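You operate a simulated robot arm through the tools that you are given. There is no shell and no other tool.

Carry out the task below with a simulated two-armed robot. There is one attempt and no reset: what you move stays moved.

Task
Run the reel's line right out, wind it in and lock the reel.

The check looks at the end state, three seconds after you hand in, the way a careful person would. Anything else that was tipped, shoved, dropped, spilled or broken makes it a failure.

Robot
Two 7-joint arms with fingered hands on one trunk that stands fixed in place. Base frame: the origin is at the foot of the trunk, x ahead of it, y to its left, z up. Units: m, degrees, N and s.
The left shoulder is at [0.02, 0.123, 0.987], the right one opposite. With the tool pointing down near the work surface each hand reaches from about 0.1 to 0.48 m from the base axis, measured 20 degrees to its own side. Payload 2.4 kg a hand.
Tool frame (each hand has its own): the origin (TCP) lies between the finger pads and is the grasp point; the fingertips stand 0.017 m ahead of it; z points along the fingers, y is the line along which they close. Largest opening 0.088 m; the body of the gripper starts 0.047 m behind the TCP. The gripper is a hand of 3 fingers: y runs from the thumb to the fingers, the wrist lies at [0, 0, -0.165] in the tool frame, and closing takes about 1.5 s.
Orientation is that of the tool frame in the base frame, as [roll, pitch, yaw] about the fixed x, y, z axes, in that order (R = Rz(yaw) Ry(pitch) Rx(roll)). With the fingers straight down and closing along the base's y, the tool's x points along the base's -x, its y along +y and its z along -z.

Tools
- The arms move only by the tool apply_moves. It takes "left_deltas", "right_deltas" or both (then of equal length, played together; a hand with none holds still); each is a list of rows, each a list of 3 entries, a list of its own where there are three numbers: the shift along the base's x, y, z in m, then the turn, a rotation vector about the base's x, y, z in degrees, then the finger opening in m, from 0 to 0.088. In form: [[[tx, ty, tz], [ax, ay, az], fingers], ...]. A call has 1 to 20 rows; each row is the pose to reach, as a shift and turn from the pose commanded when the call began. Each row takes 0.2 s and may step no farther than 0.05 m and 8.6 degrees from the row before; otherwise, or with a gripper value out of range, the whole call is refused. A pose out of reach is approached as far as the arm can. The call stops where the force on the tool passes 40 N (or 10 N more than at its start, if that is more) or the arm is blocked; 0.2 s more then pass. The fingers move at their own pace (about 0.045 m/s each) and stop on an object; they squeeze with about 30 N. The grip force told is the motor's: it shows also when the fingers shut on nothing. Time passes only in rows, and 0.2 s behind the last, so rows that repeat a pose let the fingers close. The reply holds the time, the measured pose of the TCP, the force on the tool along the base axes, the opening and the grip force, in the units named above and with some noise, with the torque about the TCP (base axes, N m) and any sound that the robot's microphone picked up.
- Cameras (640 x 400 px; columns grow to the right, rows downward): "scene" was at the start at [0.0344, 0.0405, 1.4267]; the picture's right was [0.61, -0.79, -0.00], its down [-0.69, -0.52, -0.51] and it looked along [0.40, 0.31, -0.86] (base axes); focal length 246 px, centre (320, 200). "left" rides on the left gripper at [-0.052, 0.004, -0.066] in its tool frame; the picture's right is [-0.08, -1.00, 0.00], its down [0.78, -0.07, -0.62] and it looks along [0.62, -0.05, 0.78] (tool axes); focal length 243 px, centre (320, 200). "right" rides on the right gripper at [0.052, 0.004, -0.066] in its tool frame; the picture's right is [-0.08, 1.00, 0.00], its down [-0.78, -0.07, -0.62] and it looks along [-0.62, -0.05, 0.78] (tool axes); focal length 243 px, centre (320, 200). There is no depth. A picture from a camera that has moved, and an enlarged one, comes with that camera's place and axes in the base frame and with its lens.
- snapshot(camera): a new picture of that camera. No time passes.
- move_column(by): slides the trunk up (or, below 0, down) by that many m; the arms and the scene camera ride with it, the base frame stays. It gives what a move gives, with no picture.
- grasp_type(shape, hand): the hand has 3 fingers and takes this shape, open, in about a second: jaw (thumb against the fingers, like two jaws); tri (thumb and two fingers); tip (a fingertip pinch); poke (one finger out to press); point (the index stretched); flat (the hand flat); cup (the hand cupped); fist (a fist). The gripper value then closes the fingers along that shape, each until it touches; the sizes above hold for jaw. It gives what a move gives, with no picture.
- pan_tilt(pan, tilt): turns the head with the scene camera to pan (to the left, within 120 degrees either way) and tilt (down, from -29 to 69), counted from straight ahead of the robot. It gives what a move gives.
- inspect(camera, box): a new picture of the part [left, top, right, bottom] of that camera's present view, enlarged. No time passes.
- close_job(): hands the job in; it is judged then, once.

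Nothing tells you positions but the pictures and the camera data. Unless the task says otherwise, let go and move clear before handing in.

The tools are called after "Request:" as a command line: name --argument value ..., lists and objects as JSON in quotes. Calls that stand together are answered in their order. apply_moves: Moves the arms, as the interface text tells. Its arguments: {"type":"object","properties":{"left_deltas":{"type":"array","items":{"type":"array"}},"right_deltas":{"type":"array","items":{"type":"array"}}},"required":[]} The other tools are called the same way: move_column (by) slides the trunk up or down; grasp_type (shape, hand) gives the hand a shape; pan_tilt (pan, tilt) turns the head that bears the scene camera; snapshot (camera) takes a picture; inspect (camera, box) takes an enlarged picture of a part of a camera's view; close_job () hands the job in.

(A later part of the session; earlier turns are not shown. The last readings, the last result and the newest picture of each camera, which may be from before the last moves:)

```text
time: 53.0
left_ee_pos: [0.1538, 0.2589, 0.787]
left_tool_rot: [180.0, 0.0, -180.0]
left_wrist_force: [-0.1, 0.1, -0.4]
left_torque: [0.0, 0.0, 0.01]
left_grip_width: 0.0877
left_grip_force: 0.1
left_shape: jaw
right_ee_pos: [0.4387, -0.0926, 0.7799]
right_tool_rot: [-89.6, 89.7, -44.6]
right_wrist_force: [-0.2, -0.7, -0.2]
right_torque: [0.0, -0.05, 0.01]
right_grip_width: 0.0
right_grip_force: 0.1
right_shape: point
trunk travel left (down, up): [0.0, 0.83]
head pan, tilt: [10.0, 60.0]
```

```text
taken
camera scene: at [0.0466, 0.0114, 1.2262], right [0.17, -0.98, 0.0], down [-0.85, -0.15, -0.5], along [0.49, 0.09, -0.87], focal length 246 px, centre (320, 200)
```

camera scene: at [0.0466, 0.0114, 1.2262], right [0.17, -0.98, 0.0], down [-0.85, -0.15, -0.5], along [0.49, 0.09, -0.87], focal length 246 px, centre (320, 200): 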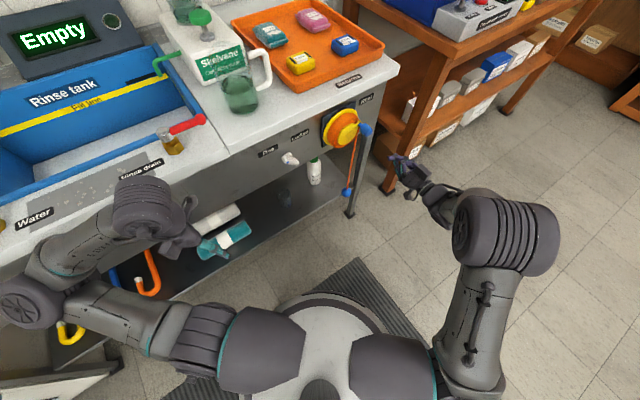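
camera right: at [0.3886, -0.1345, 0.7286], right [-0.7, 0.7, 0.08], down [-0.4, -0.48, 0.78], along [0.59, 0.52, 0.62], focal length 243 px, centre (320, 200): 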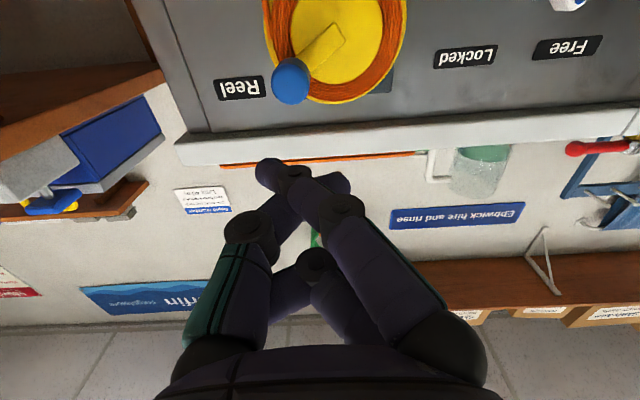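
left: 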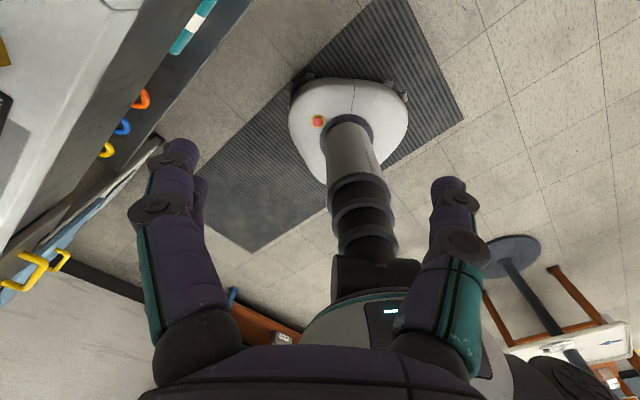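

Request:
grasp_type --hand "right" --shape "tip"

Request:
apply_moves --right_deltas '[[[0, 0, 0], [0, 0, 0], 0.0], [[0, 0, 0], [0, 0, 0], 0.0], [[0, 0, 0], [0, 0, 0], 0.0], [[0, 0, 0], [0, 0, 0], 0.0], [[0, 0, 0], [0, 0, 0], 0.0], [[0, 0, 0], [0, 0, 0], 0.0], [[0, 0, 0], [0, 0, 0], 0.0]]'

Request:
snapshot --camera "right"

Request:
inspect --camera "scene" --box '[330, 90, 490, 230]'

```text
time: 54.0
left_ee_pos: [0.1542, 0.258, 0.786]
left_tool_rot: [179.9, 0.1, 180.0]
left_wrist_force: [0.1, 0.1, -0.4]
left_torque: [-0.02, 0.0, 0.01]
left_grip_width: 0.0881
left_grip_force: 0.1
left_shape: jaw
right_ee_pos: [0.4385, -0.0915, 0.7799]
right_tool_rot: [-89.0, 89.7, -44.1]
right_wrist_force: [0.4, 0.3, 0.3]
right_torque: [0.02, 0.0, 0.0]
right_grip_width: 0.0622
right_grip_force: 0.2
right_shape: tip
trunk travel left (down, up): [0.0, 0.83]
head pan, tilt: [10.0, 60.0]
```

```text
time: 55.5
left_ee_pos: [0.1542, 0.2587, 0.7862]
left_tool_rot: [-180.0, 0.0, -180.0]
left_wrist_force: [-0.1, -1.2, 0.4]
left_torque: [0.0, 0.05, 0.05]
left_grip_width: 0.0879
left_grip_force: 0.0
left_shape: jaw
right_ee_pos: [0.4386, -0.0913, 0.7798]
right_tool_rot: [-89.1, 89.8, -44.1]
right_wrist_force: [0.2, 0.3, 0.3]
right_torque: [0.0, 0.01, 0.01]
right_grip_width: 0.0
right_grip_force: 30.2
right_shape: tip
trunk travel left (down, up): [0.0, 0.83]
head pan, tilt: [10.0, 60.0]
```

```text
taken
camera right: at [0.3886, -0.1346, 0.7286], right [-0.7, 0.7, 0.08], down [-0.4, -0.48, 0.78], along [0.59, 0.52, 0.62], focal length 243 px, centre (320, 200)
```

right: 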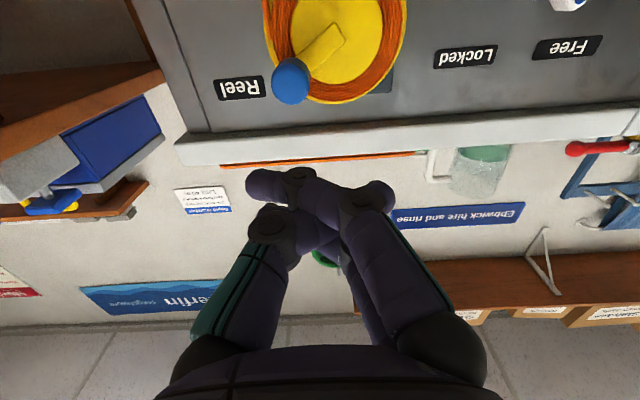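

```text
2.86 times, centred on (410, 160) of scene
camera zoom: at [0.0466, 0.0114, 1.2262], right [0.17, -0.98, 0.0], down [-0.85, -0.15, -0.5], along [0.49, 0.09, -0.87], focal length 703 px, centre (63, 314)
```

zoom: 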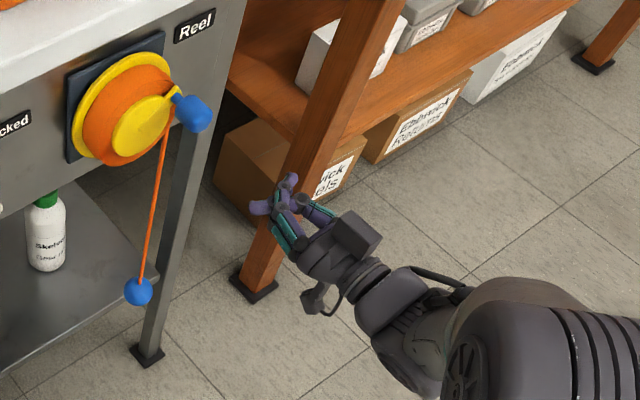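

The tip pinch crosses the fingers, so it's no use as a pusher. A closed jaw should make a compact one; I'll set that and check.

Request:
grasp_type --hand "right" --shape "jaw"

Request:
apply_moves --right_deltas '[[[0, 0, 0], [0, 0, 0], 0.002], [[0, 0, 0], [0, 0, 0], 0.002], [[0, 0, 0], [0, 0, 0], 0.002], [[0, 0, 0], [0, 0, 0], 0.002], [[0, 0, 0], [0, 0, 0], 0.002], [[0, 0, 0], [0, 0, 0], 0.002]]'

Request:
snapshot --camera "right"

Request:
inspect --camera "scene" --box '[330, 90, 490, 230]'

```text
time: 56.5
left_ee_pos: [0.1538, 0.2578, 0.7872]
left_tool_rot: [-179.9, 0.0, 179.9]
left_wrist_force: [-0.3, 0.4, 0.4]
left_torque: [-0.02, 0.06, 0.01]
left_grip_width: 0.088
left_grip_force: 0.1
left_shape: jaw
right_ee_pos: [0.4381, -0.0924, 0.7803]
right_tool_rot: [-89.2, 89.7, -44.3]
right_wrist_force: [-0.1, 0.2, -0.2]
right_torque: [-0.01, -0.01, -0.02]
right_grip_width: 0.088
right_grip_force: 0.0
right_shape: jaw
trunk travel left (down, up): [0.0, 0.83]
head pan, tilt: [10.0, 60.0]
```

```text
time: 57.9
left_ee_pos: [0.1533, 0.2582, 0.7866]
left_tool_rot: [-180.0, 0.0, 180.0]
left_wrist_force: [-0.4, 0.6, -0.4]
left_torque: [0.0, 0.0, 0.0]
left_grip_width: 0.0878
left_grip_force: 0.0
left_shape: jaw
right_ee_pos: [0.4381, -0.0921, 0.7806]
right_tool_rot: [-89.2, 89.7, -44.3]
right_wrist_force: [1.1, 0.0, 0.7]
right_torque: [0.02, 0.0, 0.03]
right_grip_width: 0.0025
right_grip_force: 0.0
right_shape: jaw
trunk travel left (down, up): [0.0, 0.83]
head pan, tilt: [10.0, 60.0]
```

```text
taken
camera right: at [0.3886, -0.1346, 0.7286], right [-0.7, 0.7, 0.08], down [-0.4, -0.48, 0.78], along [0.59, 0.52, 0.62], focal length 243 px, centre (320, 200)
```

right: 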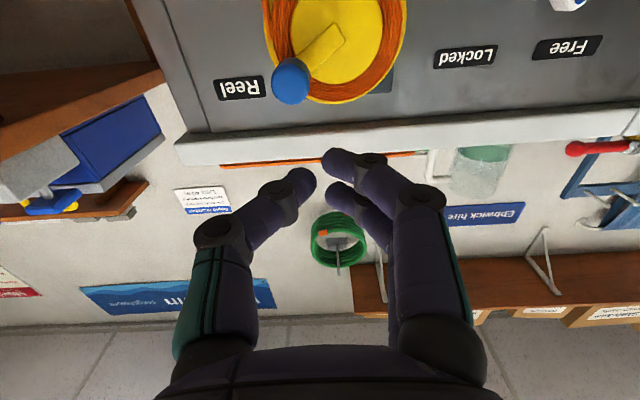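

```text
2.86 times, centred on (410, 160) of scene
camera zoom: at [0.0466, 0.0114, 1.2262], right [0.17, -0.98, 0.0], down [-0.85, -0.15, -0.5], along [0.49, 0.09, -0.87], focal length 703 px, centre (63, 314)
```

zoom: 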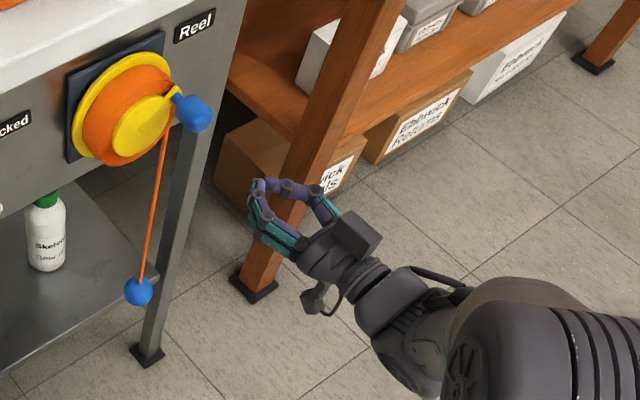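

The closed jaw makes a compact pusher about 2×3 cm across. I'll put it just behind the knob, which is at about +30° on its circle, and push it round counter-clockwise.

Request:
apply_moves --right_deltas '[[[0.0234, 0.0087, -0.025], [0, 0, 0], 0.002], [[0.0468, 0.0173, -0.05], [0, 0, 0], 0.002], [[0.0705, 0.041, -0.05], [0, 0, 0], 0.002], [[0.0942, 0.0647, -0.05], [0, 0, 0], 0.002], [[0.0942, 0.0647, -0.05], [0, 0, 0], 0.002], [[0.0958, 0.0631, -0.0398], [0, 0, 0], 0.002], [[0.0955, 0.0634, -0.0294], [0, 0, 0], 0.002], [[0.0933, 0.0656, -0.0194], [0, 0, 0], 0.002], [[0.0893, 0.0696, -0.0106], [0, 0, 0], 0.002], [[0.0838, 0.0751, -0.0035], [0, 0, 0], 0.002]]'

Request:
snapshot --camera "right"

Request:
inspect --camera "scene" --box '[290, 90, 450, 230]'

```text
time: 60.0
left_ee_pos: [0.1534, 0.2595, 0.7876]
left_tool_rot: [-179.9, -0.1, -179.9]
left_wrist_force: [-0.8, -0.6, -0.4]
left_torque: [-0.04, 0.0, 0.01]
left_grip_width: 0.088
left_grip_force: 0.1
left_shape: jaw
right_ee_pos: [0.5252, -0.0203, 0.7623]
right_tool_rot: [179.7, 88.4, -135.3]
right_wrist_force: [-1.1, 2.6, -17.8]
right_torque: [-0.31, -0.31, 0.0]
right_grip_width: 0.0027
right_grip_force: 0.0
right_shape: jaw
trunk travel left (down, up): [0.0, 0.83]
head pan, tilt: [10.0, 60.0]
stopped in row 10 (right hand): the force on the tool passed its limit at 47 N (the readings are from after the stop); the commanded pose is now the measured one
```

```text
taken
camera right: at [0.4752, -0.0628, 0.712], right [-0.7, 0.71, 0.08], down [-0.38, -0.47, 0.8], along [0.6, 0.53, 0.6], focal length 243 px, centre (320, 200)
```

right: 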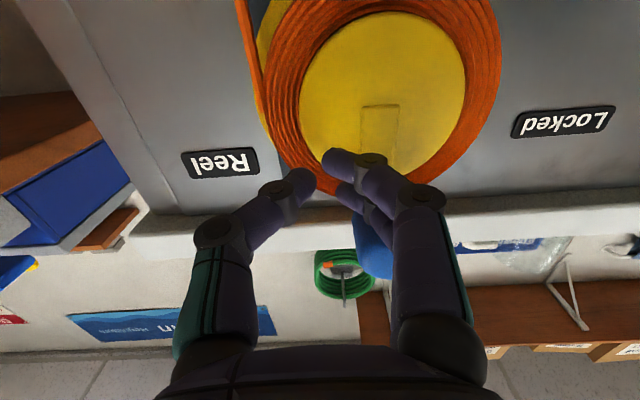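

```text
2.86 times, centred on (370, 160) of scene
camera zoom: at [0.0479, 0.0118, 1.2261], right [0.17, -0.98, 0.0], down [-0.85, -0.15, -0.5], along [0.49, 0.09, -0.87], focal length 703 px, centre (177, 314)
```

zoom: 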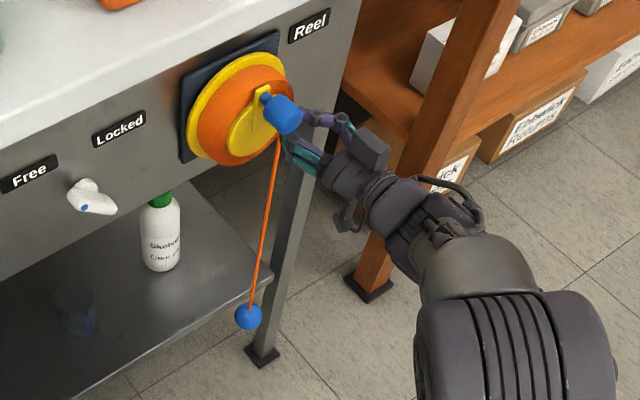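

The knob has swung round to the top and the ball has dropped to about z 0.32. The 47 N stop came from my fingers pushing up under the knob while it was at the top of its circle. I'll step around to its right side and push it left, using a wider circle for the pusher.

Request:
apply_moves --right_deltas '[[[0.0, 0.0, -0.004], [0, 0, 0], 0.002], [[0.0088, -0.0088, -0.004], [0, 0, 0], 0.002], [[0.0103, -0.0103, 0.01], [0, 0, 0], 0.002], [[0.0103, -0.0103, 0.022], [0, 0, 0], 0.002], [[0.0103, -0.0103, 0.026], [0, 0, 0], 0.002]]'

Request:
snapshot --camera "right"

Request:
inspect --camera "scene" --box '[320, 100, 400, 170]'

```text
time: 60.7
left_ee_pos: [0.1532, 0.2584, 0.7876]
left_tool_rot: [-179.9, 0.0, -180.0]
left_wrist_force: [-0.2, 0.8, 0.0]
left_torque: [-0.01, -0.02, -0.02]
left_grip_width: 0.088
left_grip_force: 0.2
left_shape: jaw
right_ee_pos: [0.5343, -0.0285, 0.7599]
right_tool_rot: [179.1, 87.5, -135.6]
right_wrist_force: [-3.4, 5.4, -17.0]
right_torque: [-0.25, -0.5, -0.1]
right_grip_width: 0.0038
right_grip_force: 0.1
right_shape: jaw
trunk travel left (down, up): [0.0, 0.83]
head pan, tilt: [10.0, 60.0]
stopped in row 3 (right hand): the force on the tool passed its limit at 51 N (the readings are from after the stop); the commanded pose is now the measured one
```

```text
taken
camera right: at [0.4825, -0.0717, 0.7111], right [-0.71, 0.7, 0.09], down [-0.37, -0.46, 0.81], along [0.61, 0.54, 0.58], focal length 243 px, centre (320, 200)
```

right: 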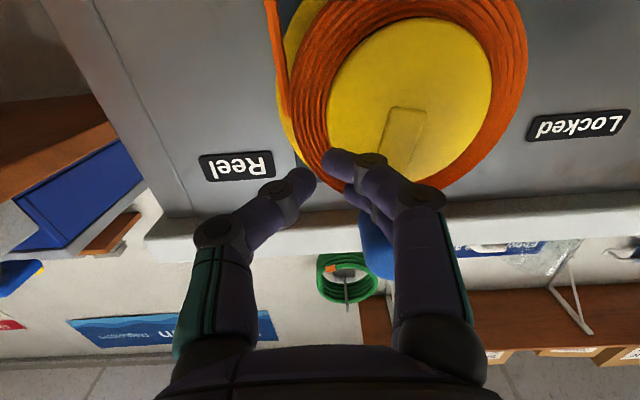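

```text
5.71 times, centred on (360, 135) of scene
camera zoom: at [0.0475, 0.012, 1.2262], right [0.17, -0.98, 0.0], down [-0.85, -0.15, -0.5], along [0.49, 0.09, -0.87], focal length 1406 px, centre (91, 571)
```

zoom: 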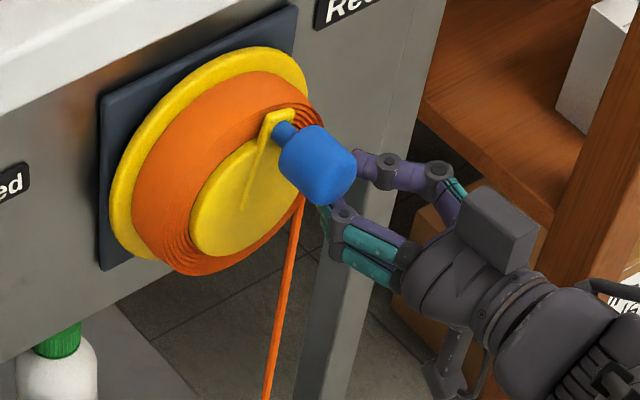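

Request:
apply_moves --right_deltas '[[[0.0, 0.0, -0.008], [0, 0, 0], 0.002], [[0.007, -0.007, -0.008], [0, 0, 0], 0.002], [[0.014, -0.014, -0.008], [0, 0, 0], 0.002], [[0.014, -0.014, 0.005], [0, 0, 0], 0.002], [[0.014, -0.014, 0.018], [0, 0, 0], 0.002], [[0.014, -0.014, 0.027], [0, 0, 0], 0.002]]'

Request:
snapshot --camera "right"

Request:
inspect --camera "scene" --box '[320, 100, 400, 170]'

```text
time: 62.1
left_ee_pos: [0.153, 0.2576, 0.7861]
left_tool_rot: [-179.9, 0.0, -180.0]
left_wrist_force: [0.2, 0.4, 0.2]
left_torque: [0.04, -0.04, -0.01]
left_grip_width: 0.088
left_grip_force: 0.1
left_shape: jaw
right_ee_pos: [0.5484, -0.0439, 0.7906]
right_tool_rot: [-178.3, 88.0, -133.3]
right_wrist_force: [0.6, 0.3, -0.2]
right_torque: [0.04, 0.0, 0.0]
right_grip_width: 0.0023
right_grip_force: 0.0
right_shape: jaw
trunk travel left (down, up): [0.0, 0.83]
head pan, tilt: [10.0, 60.0]
```

```text
taken
camera right: at [0.4969, -0.0871, 0.7409], right [-0.7, 0.71, 0.08], down [-0.37, -0.47, 0.8], along [0.6, 0.53, 0.59], focal length 243 px, centre (320, 200)
```

right: 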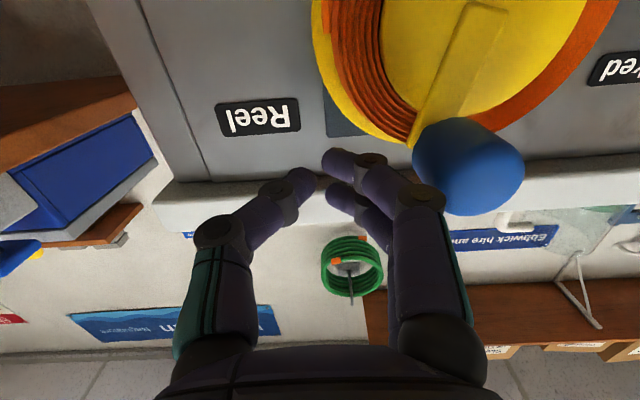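

```text
5.71 times, centred on (360, 135) of scene
camera zoom: at [0.0466, 0.0114, 1.2262], right [0.17, -0.98, 0.0], down [-0.85, -0.15, -0.5], along [0.49, 0.09, -0.87], focal length 1406 px, centre (91, 571)
```

zoom: 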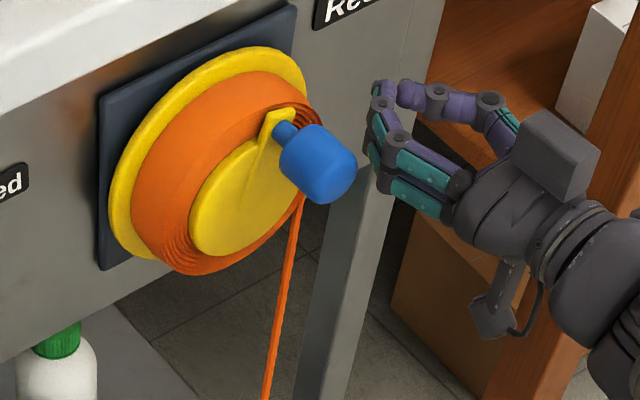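

Request:
apply_moves --right_deltas '[[[-0.0064, 0.0064, -0.003], [0, 0, 0], 0.002], [[-0.0132, 0.0132, -0.0063], [0, 0, 0], 0.002], [[-0.0215, 0.0215, 0.0032], [0, 0, 0], 0.002], [[-0.0325, 0.0325, 0.0083], [0, 0, 0], 0.002], [[-0.0438, 0.0438, 0.0089], [0, 0, 0], 0.002], [[-0.0549, 0.0549, 0.004], [0, 0, 0], 0.002]]'

Request:
snapshot --camera "right"

Request:
inspect --camera "scene" --box '[290, 90, 450, 230]'

```text
time: 63.5
left_ee_pos: [0.1514, 0.256, 0.7889]
left_tool_rot: [179.9, 0.1, -180.0]
left_wrist_force: [-0.1, -0.2, -0.3]
left_torque: [0.0, 0.03, -0.03]
left_grip_width: 0.088
left_grip_force: 0.2
left_shape: jaw
right_ee_pos: [0.4973, 0.0046, 0.8004]
right_tool_rot: [-168.9, 88.7, -124.5]
right_wrist_force: [-10.8, -27.9, 7.1]
right_torque: [-0.09, -0.11, -0.34]
right_grip_width: 0.0001
right_grip_force: 0.1
right_shape: jaw
trunk travel left (down, up): [0.0, 0.83]
head pan, tilt: [10.0, 60.0]
stopped in row 6 (right hand): the force on the tool passed its limit at 43 N (the readings are from after the stop); the commanded pose is now the measured one
```

```text
taken
camera right: at [0.4464, -0.039, 0.7506], right [-0.7, 0.71, 0.08], down [-0.39, -0.47, 0.8], along [0.6, 0.52, 0.6], focal length 243 px, centre (320, 200)
```

right: 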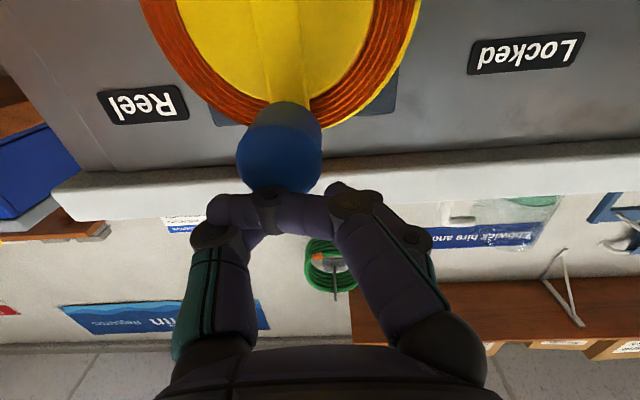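

```text
2.86 times, centred on (370, 160) of scene
camera zoom: at [0.0446, 0.0082, 1.2263], right [0.17, -0.98, 0.0], down [-0.85, -0.15, -0.5], along [0.49, 0.09, -0.87], focal length 703 px, centre (177, 314)
```

zoom: 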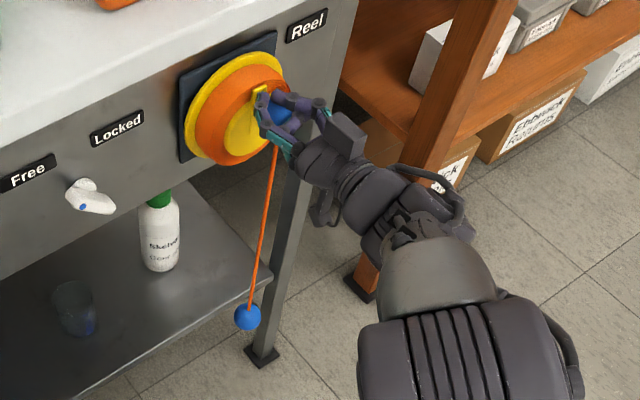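

My fingers rode over the front of the knob. The crank may have reached its stop with the line fully out (ball at about 0.32). I'll back straight off and check the crank angle and ball height again.

Request:
apply_moves --right_deltas '[[[-0.02, -0.02, 0], [0, 0, 0], 0.002], [[-0.05, -0.05, 0], [0, 0, 0], 0.002], [[-0.07, -0.07, 0], [0, 0, 0], 0.002], [[-0.07, -0.07, 0], [0, 0, 0], 0.06], [[-0.07, -0.07, 0], [0, 0, 0], 0.06]]'

Request:
inspect --camera "scene" --box '[290, 90, 450, 230]'

Request:
snapshot --camera "right"

Request:
pan_tilt --pan 45 --tilt 45

Request:
inspect --camera "scene" --box '[370, 215, 530, 335]'

```text
time: 64.7
left_ee_pos: [0.153, 0.2582, 0.7873]
left_tool_rot: [-180.0, 0.0, -180.0]
left_wrist_force: [-0.5, 0.2, 0.4]
left_torque: [0.02, 0.03, 0.0]
left_grip_width: 0.0879
left_grip_force: 0.1
left_shape: jaw
right_ee_pos: [0.4282, -0.0608, 0.799]
right_tool_rot: [-170.7, 88.4, -126.0]
right_wrist_force: [0.3, 0.3, 0.7]
right_torque: [0.01, 0.01, 0.01]
right_grip_width: 0.0519
right_grip_force: 0.1
right_shape: jaw
trunk travel left (down, up): [0.0, 0.83]
head pan, tilt: [10.0, 60.0]
```

```text
2.86 times, centred on (370, 160) of scene
camera zoom: at [0.0466, 0.0114, 1.2262], right [0.17, -0.98, 0.0], down [-0.85, -0.15, -0.5], along [0.49, 0.09, -0.87], focal length 703 px, centre (177, 314)
```

zoom: 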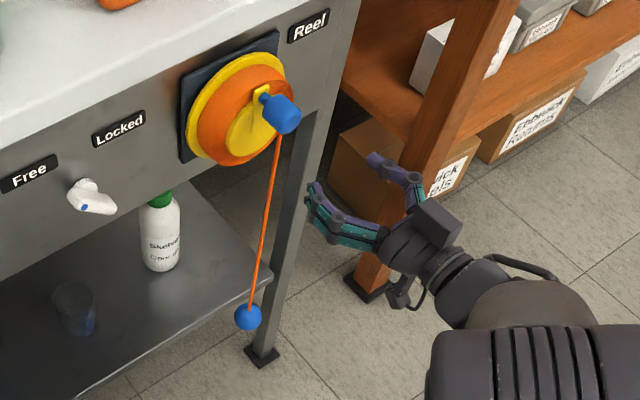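

```text
taken
camera right: at [0.376, -0.105, 0.7494], right [-0.7, 0.71, 0.08], down [-0.38, -0.47, 0.8], along [0.6, 0.53, 0.6], focal length 243 px, centre (320, 200)
```

right: 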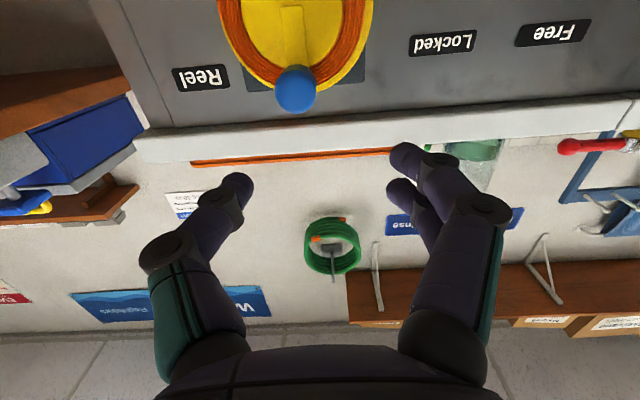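

```text
time: 65.7
left_ee_pos: [0.1541, 0.2583, 0.7871]
left_tool_rot: [-180.0, 0.1, -179.9]
left_wrist_force: [0.4, -0.7, -0.7]
left_torque: [-0.01, -0.05, 0.01]
left_grip_width: 0.0879
left_grip_force: 0.0
left_shape: jaw
right_ee_pos: [0.4272, -0.0616, 0.7994]
right_tool_rot: [-170.8, 88.3, -126.1]
right_wrist_force: [0.2, -0.1, 0.0]
right_torque: [0.01, 0.02, -0.01]
right_grip_width: 0.0599
right_grip_force: 0.0
right_shape: jaw
trunk travel left (down, up): [0.0, 0.83]
head pan, tilt: [45.0, 45.0]
```

```text
3.33 times, centred on (450, 275) of scene
camera zoom: at [0.0385, 0.0573, 1.2457], right [0.71, -0.71, 0.0], down [-0.5, -0.5, -0.71], along [0.5, 0.5, -0.71], focal length 820 px, centre (-113, -50)
```

zoom: 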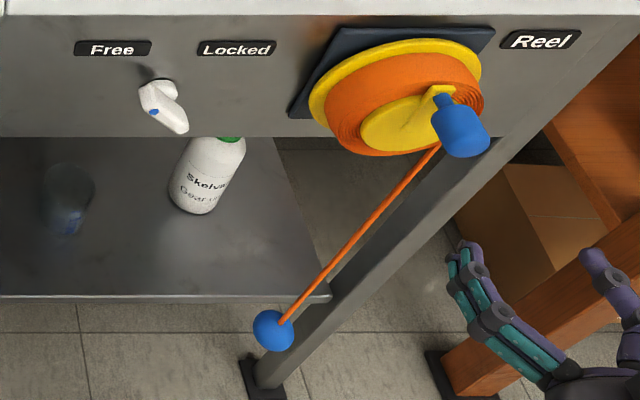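

The crank is at the top of its circle (about 90°) with the ball near z 0.32, and nothing proves a stop yet. A grip that turns with the crank will be firmer than pushing, so I'll roll the hand to one end of its range and grasp the knob there.

Request:
apply_moves --right_deltas '[[[0.005, 0.002, -0.003], [5.66, 5.66, 0], 0.06], [[0.01, 0.004, -0.006], [11.3, 11.3, 0], 0.06], [[0.015, 0.006, -0.009], [17.0, 17.0, 0], 0.06], [[0.02, 0.008, -0.012], [22.6, 22.6, 0], 0.06], [[0.025, 0.01, -0.0154], [28.3, 28.3, 0], 0.06], [[0.0304, 0.012, -0.0154], [34.0, 34.0, 0], 0.06], [[0.0304, 0.012, -0.0154], [39.6, 39.6, 0], 0.06], [[0.0304, 0.012, -0.0154], [45.3, 45.3, 0], 0.06], [[0.0304, 0.012, -0.0154], [51.0, 51.0, 0], 0.06], [[0.0304, 0.012, -0.0154], [56.6, 56.6, 0], 0.06], [[0.0304, 0.012, -0.0154], [56.6, 56.6, 0], 0.06]]'

Request:
snapshot --camera "right"

```text
time: 68.1
left_ee_pos: [0.1537, 0.258, 0.7863]
left_tool_rot: [179.9, -0.1, -179.9]
left_wrist_force: [0.2, -0.3, 0.4]
left_torque: [0.02, 0.0, 0.01]
left_grip_width: 0.0878
left_grip_force: 0.1
left_shape: jaw
right_ee_pos: [0.458, -0.0494, 0.7848]
right_tool_rot: [90.4, 10.1, 136.7]
right_wrist_force: [-1.0, 0.0, -0.1]
right_torque: [0.01, 0.01, 0.04]
right_grip_width: 0.0597
right_grip_force: 0.1
right_shape: jaw
trunk travel left (down, up): [0.0, 0.83]
head pan, tilt: [45.0, 45.0]
```

```text
taken
camera right: at [0.3747, -0.0607, 0.7799], right [-0.06, 0.07, 1.0], down [0.14, -0.99, 0.08], along [0.99, 0.14, 0.05], focal length 243 px, centre (320, 200)
```

right: 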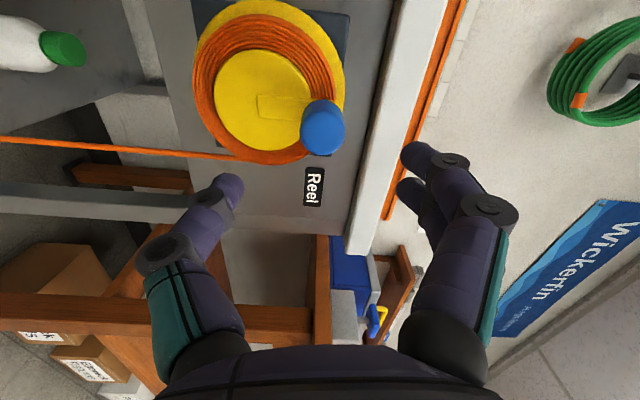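

Request:
apply_moves --right_deltas '[[[0.017, 0.017, 0], [0, 0, 0], 0.06], [[0.034, 0.034, 0], [0, 0, 0], 0.06], [[0.0505, 0.0505, 0.0005], [0, 0, 0], 0.06], [[0.0505, 0.0505, 0.0005], [0, 0, 0], 0.06], [[0.0505, 0.0505, 0.0005], [0, 0, 0], 0.0], [[0.0505, 0.0505, 0.0005], [0, 0, 0], 0.0], [[0.0505, 0.0505, 0.0005], [0, 0, 0], 0.0], [[0.0505, 0.0505, 0.0005], [0, 0, 0], 0.0], [[0.0505, 0.0505, 0.0005], [0, 0, 0], 0.0]]'

Request:
snapshot --camera "right"

Request:
inspect --camera "scene" --box '[370, 215, 530, 335]'

```text
time: 70.1
left_ee_pos: [0.1524, 0.2589, 0.7867]
left_tool_rot: [-180.0, 0.0, -179.9]
left_wrist_force: [-0.3, 0.3, -0.4]
left_torque: [-0.01, 0.0, 0.0]
left_grip_width: 0.0879
left_grip_force: 0.2
left_shape: jaw
right_ee_pos: [0.5077, 0.0017, 0.7837]
right_tool_rot: [90.5, 10.3, 136.5]
right_wrist_force: [-0.1, 2.2, -0.8]
right_torque: [0.04, 0.04, 0.02]
right_grip_width: 0.0169
right_grip_force: 30.0
right_shape: jaw
trunk travel left (down, up): [0.0, 0.83]
head pan, tilt: [45.0, 45.0]
```

```text
taken
camera right: at [0.4254, -0.0098, 0.7798], right [-0.06, 0.07, 1.0], down [0.14, -0.99, 0.08], along [0.99, 0.14, 0.05], focal length 243 px, centre (320, 200)
```

right: 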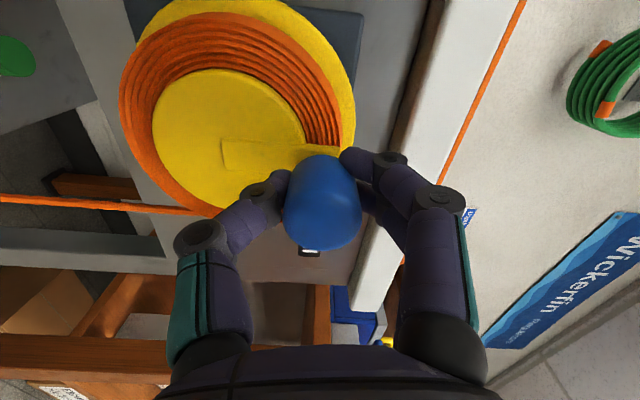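

```text
3.33 times, centred on (450, 275) of scene
camera zoom: at [0.0385, 0.0577, 1.2457], right [0.71, -0.71, 0.0], down [-0.5, -0.5, -0.71], along [0.5, 0.5, -0.71], focal length 820 px, centre (-113, -50)
```

zoom: 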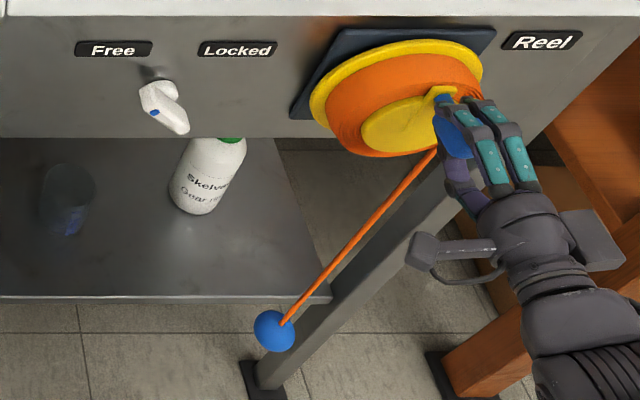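

The knob is gripped with the hand rolled to +80°. Now I'll turn the hand and crank together counter-clockwise about the reel axis.

Request:
apply_moves --right_deltas '[[[-0.004, 0.004, -0.0004], [-5.66, -5.66, 0], 0.0], [[-0.0079, 0.0079, -0.0016], [-11.31, -11.31, 0], 0.0], [[-0.0117, 0.0117, -0.0035], [-16.97, -16.97, 0], 0.0], [[-0.0152, 0.0152, -0.0062], [-22.63, -22.63, 0], 0.0], [[-0.0184, 0.0184, -0.0095], [-28.28, -28.28, 0], 0.0]]'

Request:
snapshot --camera "right"

Request:
inspect --camera "scene" --box '[370, 215, 530, 335]'

```text
time: 71.3
left_ee_pos: [0.1534, 0.2593, 0.7864]
left_tool_rot: [180.0, 0.0, -179.8]
left_wrist_force: [-0.7, 0.2, 0.0]
left_torque: [-0.01, -0.02, 0.0]
left_grip_width: 0.0879
left_grip_force: 0.0
left_shape: jaw
right_ee_pos: [0.49, 0.0201, 0.775]
right_tool_rot: [92.0, 50.2, 137.6]
right_wrist_force: [-0.2, 1.0, 0.4]
right_torque: [-0.02, -0.01, -0.02]
right_grip_width: 0.0033
right_grip_force: 29.6
right_shape: jaw
trunk travel left (down, up): [0.0, 0.83]
head pan, tilt: [45.0, 45.0]
```

```text
taken
camera right: at [0.4173, -0.0019, 0.7391], right [-0.5, 0.51, 0.7], down [-0.03, -0.82, 0.57], along [0.86, 0.27, 0.42], focal length 243 px, centre (320, 200)
```

right: 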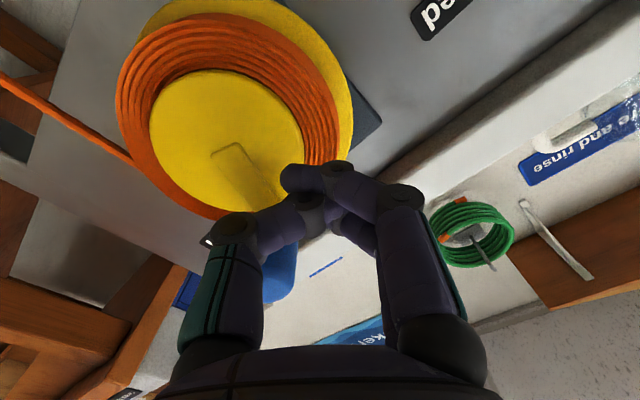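

```text
3.33 times, centred on (450, 275) of scene
camera zoom: at [0.0384, 0.0574, 1.2457], right [0.71, -0.71, 0.0], down [-0.5, -0.5, -0.71], along [0.5, 0.5, -0.71], focal length 820 px, centre (-113, -50)
```

zoom: 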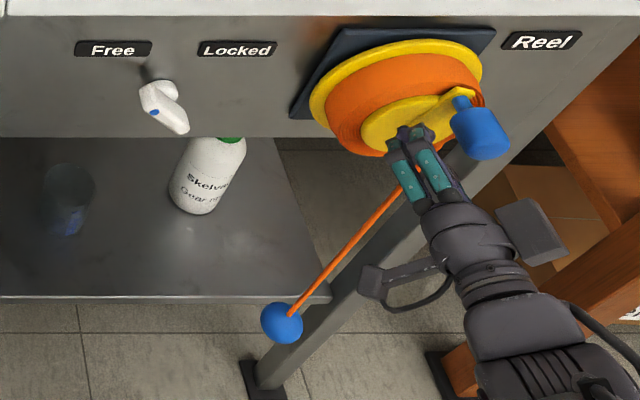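

The knob was squeezed out of the grip at the same place again (crank about 90°, ball z about 0.32), and the crank was nudged back. That's the third firm stop there, so the line is right out at that point. I'll back off, open, and check.

Request:
apply_moves --right_deltas '[[[-0.015, -0.015, 0], [0, 0, 0], 0.002], [[-0.035, -0.035, 0], [0, 0, 0], 0.002], [[-0.055, -0.055, 0], [0, 0, 0], 0.03], [[-0.06, -0.06, 0], [0, 0, 0], 0.06], [[-0.06, -0.06, 0], [0, 0, 0], 0.06]]'

Request:
snapshot --camera "right"

Request:
inspect --camera "scene" --box '[370, 215, 530, 335]'

Request:
inspect --camera "scene" --box '[415, 215, 495, 265]'

```text
time: 72.5
left_ee_pos: [0.1526, 0.2573, 0.7873]
left_tool_rot: [180.0, 0.0, -179.8]
left_wrist_force: [0.5, 0.0, -0.3]
left_torque: [-0.07, 0.02, -0.02]
left_grip_width: 0.0878
left_grip_force: 0.0
left_shape: jaw
right_ee_pos: [0.4303, -0.0402, 0.7753]
right_tool_rot: [92.0, 50.2, 137.4]
right_wrist_force: [0.1, 0.0, 0.4]
right_torque: [0.02, 0.02, -0.01]
right_grip_width: 0.0594
right_grip_force: 0.0
right_shape: jaw
trunk travel left (down, up): [0.0, 0.83]
head pan, tilt: [45.0, 45.0]
```

```text
taken
camera right: at [0.3571, -0.062, 0.7393], right [-0.5, 0.51, 0.7], down [-0.03, -0.82, 0.57], along [0.87, 0.27, 0.42], focal length 243 px, centre (320, 200)
```

right: 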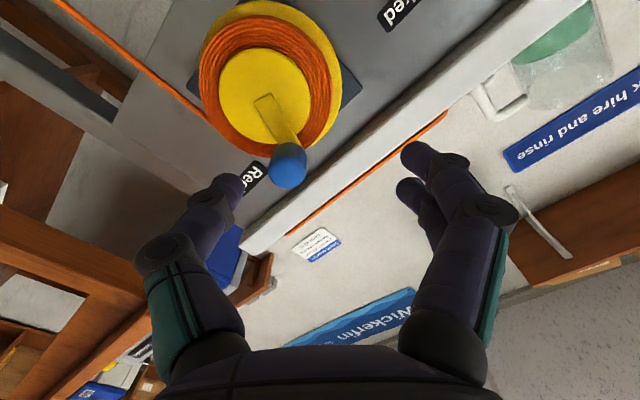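

```text
3.33 times, centred on (450, 275) of scene
camera zoom: at [0.0384, 0.0573, 1.2457], right [0.71, -0.71, 0.0], down [-0.5, -0.5, -0.71], along [0.5, 0.5, -0.71], focal length 820 px, centre (-113, -50)
```

zoom: 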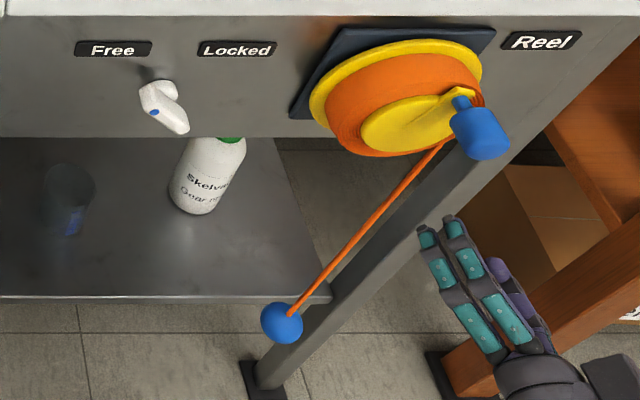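

```text
8.00 times, centred on (455, 240) of scene
camera zoom: at [0.0384, 0.0573, 1.2457], right [0.71, -0.71, 0.0], down [-0.5, -0.5, -0.71], along [0.5, 0.5, -0.71], focal length 1969 px, centre (-760, -120)
```

zoom: 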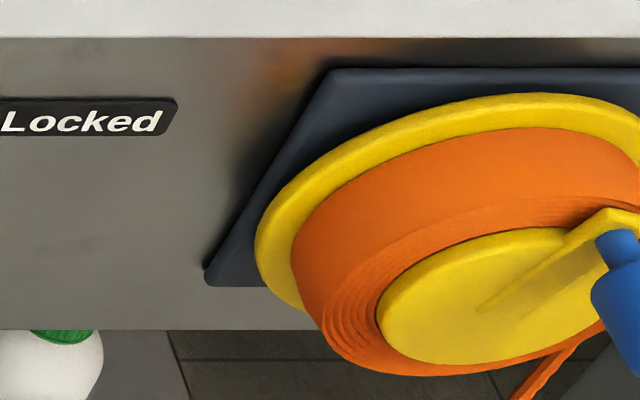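

The crank rests at about 71° with the ball at z 0.343. To be sure the run-out stop is real, I'll grip the knob with the fingers aligned along its travel and turn it up to the stop once more.

Request:
apply_moves --right_deltas '[[[0.0112, -0.0069, 0.0022], [-5, -5, 0], 0.06], [[0.0224, -0.0137, 0.0045], [-10, -10, 0], 0.06], [[0.0336, -0.0206, 0.0067], [-14.85, -14.85, 0], 0.06], [[0.05, -0.004, 0.0067], [-14.85, -14.85, 0], 0.06], [[0.068, 0.0138, 0.0067], [-14.85, -14.85, 0], 0.06], [[0.0866, 0.0324, 0.0067], [-14.85, -14.85, 0], 0.06], [[0.0866, 0.0324, 0.0067], [-14.85, -14.85, 0], 0.06], [[0.0866, 0.0324, 0.0067], [-14.85, -14.85, 0], 0.0], [[0.0866, 0.0324, 0.0067], [-14.85, -14.85, 0], 0.0], [[0.0866, 0.0324, 0.0067], [-14.85, -14.85, 0], 0.0], [[0.0866, 0.0324, 0.0067], [-14.85, -14.85, 0], 0.0], [[0.0866, 0.0324, 0.0067], [-14.85, -14.85, 0], 0.0]]'

Request:
snapshot --camera "right"

```text
time: 75.1
left_ee_pos: [0.1535, 0.258, 0.7867]
left_tool_rot: [-179.9, 0.0, -179.9]
left_wrist_force: [1.0, 0.0, 0.6]
left_torque: [-0.04, -0.04, 0.01]
left_grip_width: 0.0875
left_grip_force: 0.2
left_shape: jaw
right_ee_pos: [0.5165, -0.0077, 0.7806]
right_tool_rot: [95.0, 71.1, 140.1]
right_wrist_force: [-1.6, 2.6, -4.4]
right_torque: [0.03, 0.07, 0.12]
right_grip_width: 0.0165
right_grip_force: 30.0
right_shape: jaw
trunk travel left (down, up): [0.0, 0.83]
head pan, tilt: [45.0, 45.0]
```

```text
taken
camera right: at [0.4542, -0.0396, 0.7351], right [-0.64, 0.65, 0.4], down [-0.2, -0.65, 0.73], along [0.74, 0.39, 0.55], focal length 243 px, centre (320, 200)
```

right: 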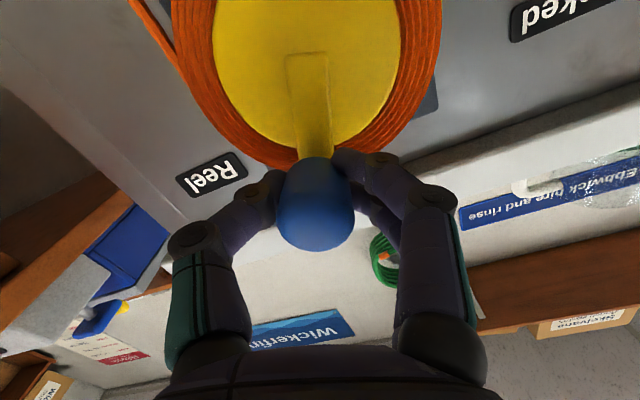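

Request:
apply_moves --right_deltas '[[[-0.0033, 0.0033, 0.0013], [-4.95, -4.95, 0], 0.0], [[-0.0066, 0.0066, 0.0019], [-9.9, -9.9, 0], 0.0], [[-0.0066, 0.0066, 0.0019], [-9.9, -9.9, 0], 0.0]]'

Request:
apply_moves --right_deltas '[[[-0.0034, 0.0034, 0.0001], [-4.95, -4.95, 0], 0.0], [[-0.0034, 0.0034, 0.0001], [-4.95, -4.95, 0], 0.0]]'

Request:
snapshot --camera "right"

Request:
inspect --camera "scene" --box '[370, 215, 530, 335]'

```text
time: 75.9
left_ee_pos: [0.1542, 0.2596, 0.7864]
left_tool_rot: [-180.0, 0.0, -179.9]
left_wrist_force: [-0.7, 0.0, 0.0]
left_torque: [-0.02, -0.01, -0.01]
left_grip_width: 0.0878
left_grip_force: 0.1
left_shape: jaw
right_ee_pos: [0.51, -0.0015, 0.782]
right_tool_rot: [109.7, 84.9, 154.6]
right_wrist_force: [1.1, 4.0, -10.0]
right_torque: [-0.07, 0.1, 0.06]
right_grip_width: 0.0165
right_grip_force: 30.5
right_shape: jaw
trunk travel left (down, up): [0.0, 0.83]
head pan, tilt: [45.0, 45.0]
```

```text
time: 76.5
left_ee_pos: [0.1547, 0.2587, 0.7859]
left_tool_rot: [180.0, -0.1, -180.0]
left_wrist_force: [0.0, 0.6, 0.1]
left_torque: [-0.01, 0.0, 0.01]
left_grip_width: 0.088
left_grip_force: 0.0
left_shape: jaw
right_ee_pos: [0.5064, 0.0007, 0.7835]
right_tool_rot: [-127.6, 87.3, -82.8]
right_wrist_force: [5.4, -0.9, -10.1]
right_torque: [0.01, 0.19, 0.01]
right_grip_width: 0.0168
right_grip_force: 30.3
right_shape: jaw
trunk travel left (down, up): [0.0, 0.83]
head pan, tilt: [45.0, 45.0]
```

```text
taken
camera right: at [0.4577, -0.0435, 0.7326], right [-0.7, 0.71, 0.05], down [-0.4, -0.45, 0.8], along [0.59, 0.54, 0.6], focal length 243 px, centre (320, 200)
```

right: 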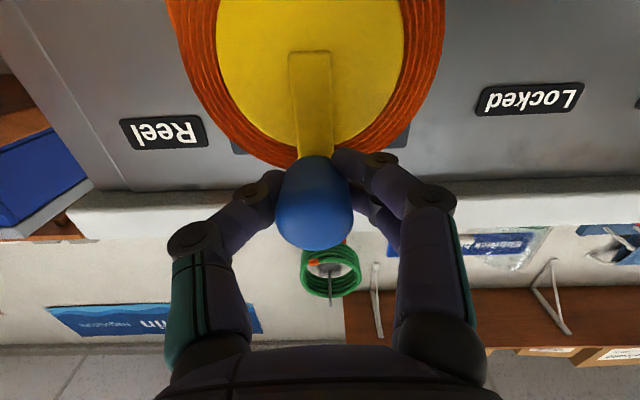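

```text
3.33 times, centred on (450, 275) of scene
camera zoom: at [0.0402, 0.0574, 1.2456], right [0.71, -0.71, 0.0], down [-0.5, -0.5, -0.71], along [0.5, 0.5, -0.71], focal length 820 px, centre (-113, -50)
```

zoom: 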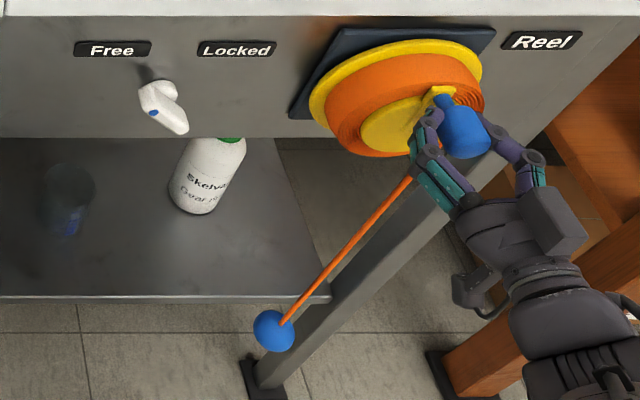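

Request:
apply_moves --right_deltas '[[[-0.0017, 0.0017, -0.0015], [-2.5, -2.5, 0], 0.0], [[-0.0034, 0.0034, -0.0018], [-4.95, -4.95, 0], 0.0], [[-0.005, 0.005, -0.0022], [-7.4, -7.4, 0], 0.0]]'

Request:
snapshot --camera "right"

Request:
inspect --camera "scene" --box '[370, 215, 530, 335]'

```text
time: 77.3
left_ee_pos: [0.1544, 0.2581, 0.7868]
left_tool_rot: [180.0, -0.2, -179.9]
left_wrist_force: [-0.6, 0.3, 0.5]
left_torque: [-0.03, 0.01, -0.02]
left_grip_width: 0.0876
left_grip_force: 0.1
left_shape: jaw
right_ee_pos: [0.5031, 0.0053, 0.781]
right_tool_rot: [-96.6, 77.3, -52.1]
right_wrist_force: [14.6, -8.8, -4.8]
right_torque: [0.16, 0.27, -0.26]
right_grip_width: 0.0185
right_grip_force: 29.8
right_shape: jaw
trunk travel left (down, up): [0.0, 0.83]
head pan, tilt: [45.0, 45.0]
```

```text
taken
camera right: at [0.4604, -0.0462, 0.7312], right [-0.69, 0.71, -0.14], down [-0.5, -0.34, 0.79], along [0.51, 0.62, 0.6], focal length 243 px, centre (320, 200)
```

right: 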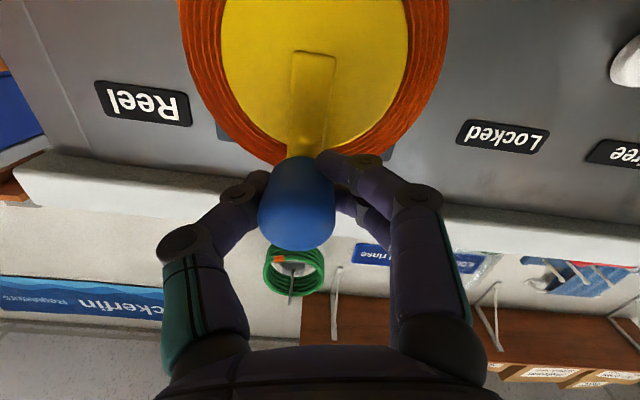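

```text
3.33 times, centred on (450, 275) of scene
camera zoom: at [0.0408, 0.0563, 1.2457], right [0.71, -0.71, 0.0], down [-0.5, -0.5, -0.71], along [0.5, 0.5, -0.71], focal length 820 px, centre (-113, -50)
```

zoom: 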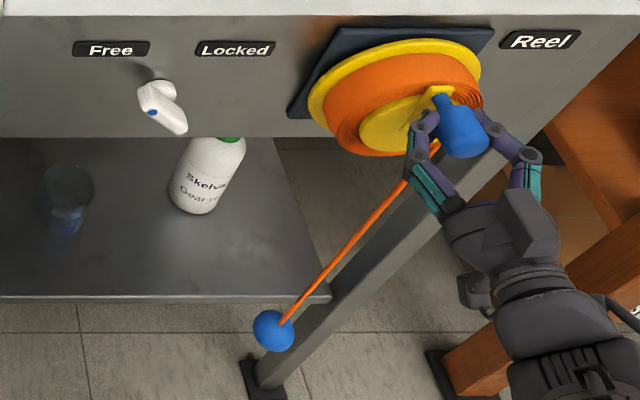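

The ball did not move further and the tangential force climbed to about 17 N, so the line is right out (crank about 92°). Now I'll wind in: turn hand and crank together clockwise with the same grip.

Request:
apply_moves --right_deltas '[[[0.0037, -0.0037, 0.0009], [5.66, 5.66, 0], 0.0], [[0.0075, -0.0075, 0.001], [11.31, 11.31, 0], 0.0], [[0.0112, -0.0112, 0.0003], [16.97, 16.97, 0], 0.0], [[0.0148, -0.0148, -0.001], [22.63, 22.63, 0], 0.0], [[0.0183, -0.0183, -0.0031], [28.28, 28.28, 0], 0.0]]'

Request:
snapshot --camera "right"

Request:
inspect --camera "scene" --box '[370, 215, 530, 335]'

```text
time: 78.5
left_ee_pos: [0.1541, 0.2596, 0.7866]
left_tool_rot: [-180.0, 0.0, -179.9]
left_wrist_force: [-0.6, 0.1, 0.3]
left_torque: [0.0, 0.01, 0.05]
left_grip_width: 0.0881
left_grip_force: 0.2
left_shape: jaw
right_ee_pos: [0.5204, -0.0114, 0.7791]
right_tool_rot: [93.3, 62.5, 138.6]
right_wrist_force: [-7.5, 2.6, -12.0]
right_torque: [-0.15, 0.17, 0.16]
right_grip_width: 0.0167
right_grip_force: 29.9
right_shape: jaw
trunk travel left (down, up): [0.0, 0.83]
head pan, tilt: [45.0, 45.0]
```

```text
taken
camera right: at [0.4527, -0.0383, 0.7358], right [-0.59, 0.6, 0.53], down [-0.12, -0.72, 0.68], along [0.8, 0.34, 0.5], focal length 243 px, centre (320, 200)
```

right: 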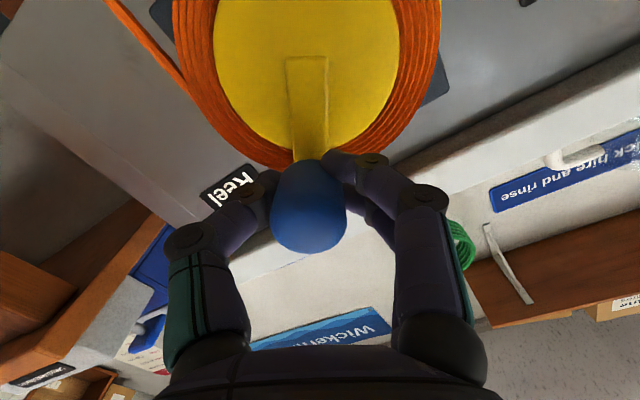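

```text
3.33 times, centred on (450, 275) of scene
camera zoom: at [0.0387, 0.0578, 1.2456], right [0.71, -0.71, 0.0], down [-0.5, -0.5, -0.71], along [0.5, 0.5, -0.71], focal length 820 px, centre (-113, -50)
```

zoom: 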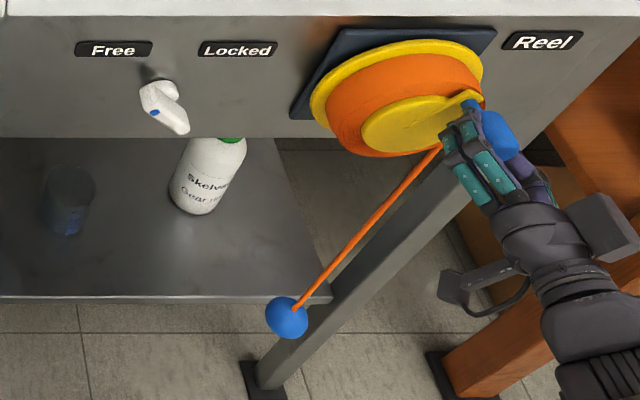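

The ball is rising, so winding in works. The pull inward shows my circle is 1–2 mm too big; I'll tighten it and continue.

Request:
apply_moves --right_deltas '[[[0.0025, -0.0025, -0.004], [5.66, 5.66, 0], 0.0], [[0.0054, -0.0054, -0.0071], [11.31, 11.31, 0], 0.0], [[0.0078, -0.0078, -0.0109], [16.97, 16.97, 0], 0.0], [[0.01, -0.01, -0.0151], [22.63, 22.63, 0], 0.0], [[0.0116, -0.0116, -0.0196], [28.28, 28.28, 0], 0.0], [[0.0128, -0.0128, -0.0244], [33.94, 33.94, 0], 0.0], [[0.0135, -0.0135, -0.0294], [39.6, 39.6, 0], 0.0]]'

Request:
snapshot --camera "right"

Request:
inspect --camera "scene" --box '[370, 215, 530, 335]'

```text
time: 80.1
left_ee_pos: [0.1532, 0.2592, 0.7869]
left_tool_rot: [180.0, 0.0, -180.0]
left_wrist_force: [-0.1, 0.3, 0.6]
left_torque: [-0.01, 0.02, 0.02]
left_grip_width: 0.0879
left_grip_force: 0.1
left_shape: jaw
right_ee_pos: [0.5334, -0.0257, 0.7487]
right_tool_rot: [90.2, 6.5, 136.4]
right_wrist_force: [6.4, -0.9, 4.0]
right_torque: [0.14, -0.02, -0.03]
right_grip_width: 0.0157
right_grip_force: 30.5
right_shape: jaw
trunk travel left (down, up): [0.0, 0.83]
head pan, tilt: [45.0, 45.0]
```

```text
taken
camera right: at [0.4504, -0.0364, 0.7479], right [-0.02, 0.02, 1.0], down [0.14, -0.99, 0.03], along [0.99, 0.14, 0.01], focal length 243 px, centre (320, 200)
```

right: 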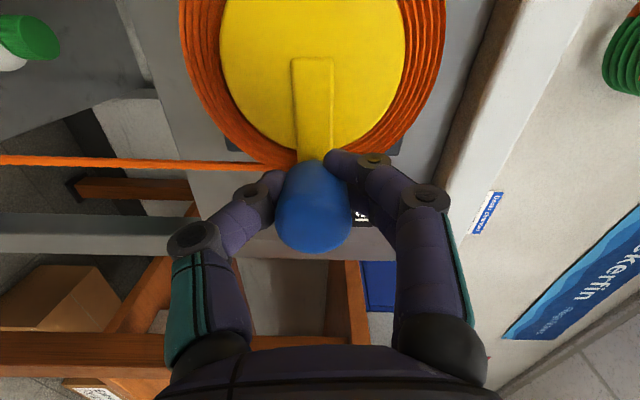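

```text
3.33 times, centred on (450, 275) of scene
camera zoom: at [0.0389, 0.0571, 1.2457], right [0.71, -0.71, 0.0], down [-0.5, -0.5, -0.71], along [0.5, 0.5, -0.71], focal length 820 px, centre (-113, -50)
```

zoom: 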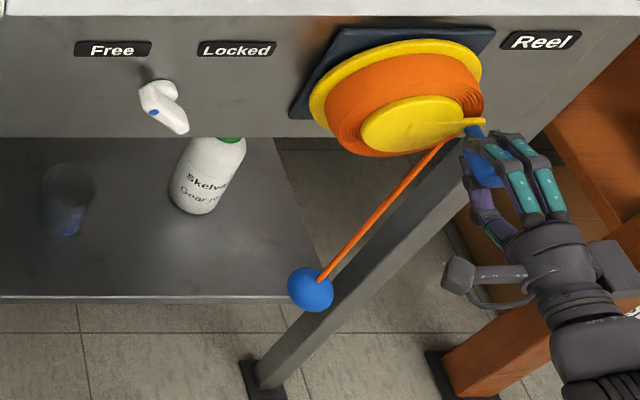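

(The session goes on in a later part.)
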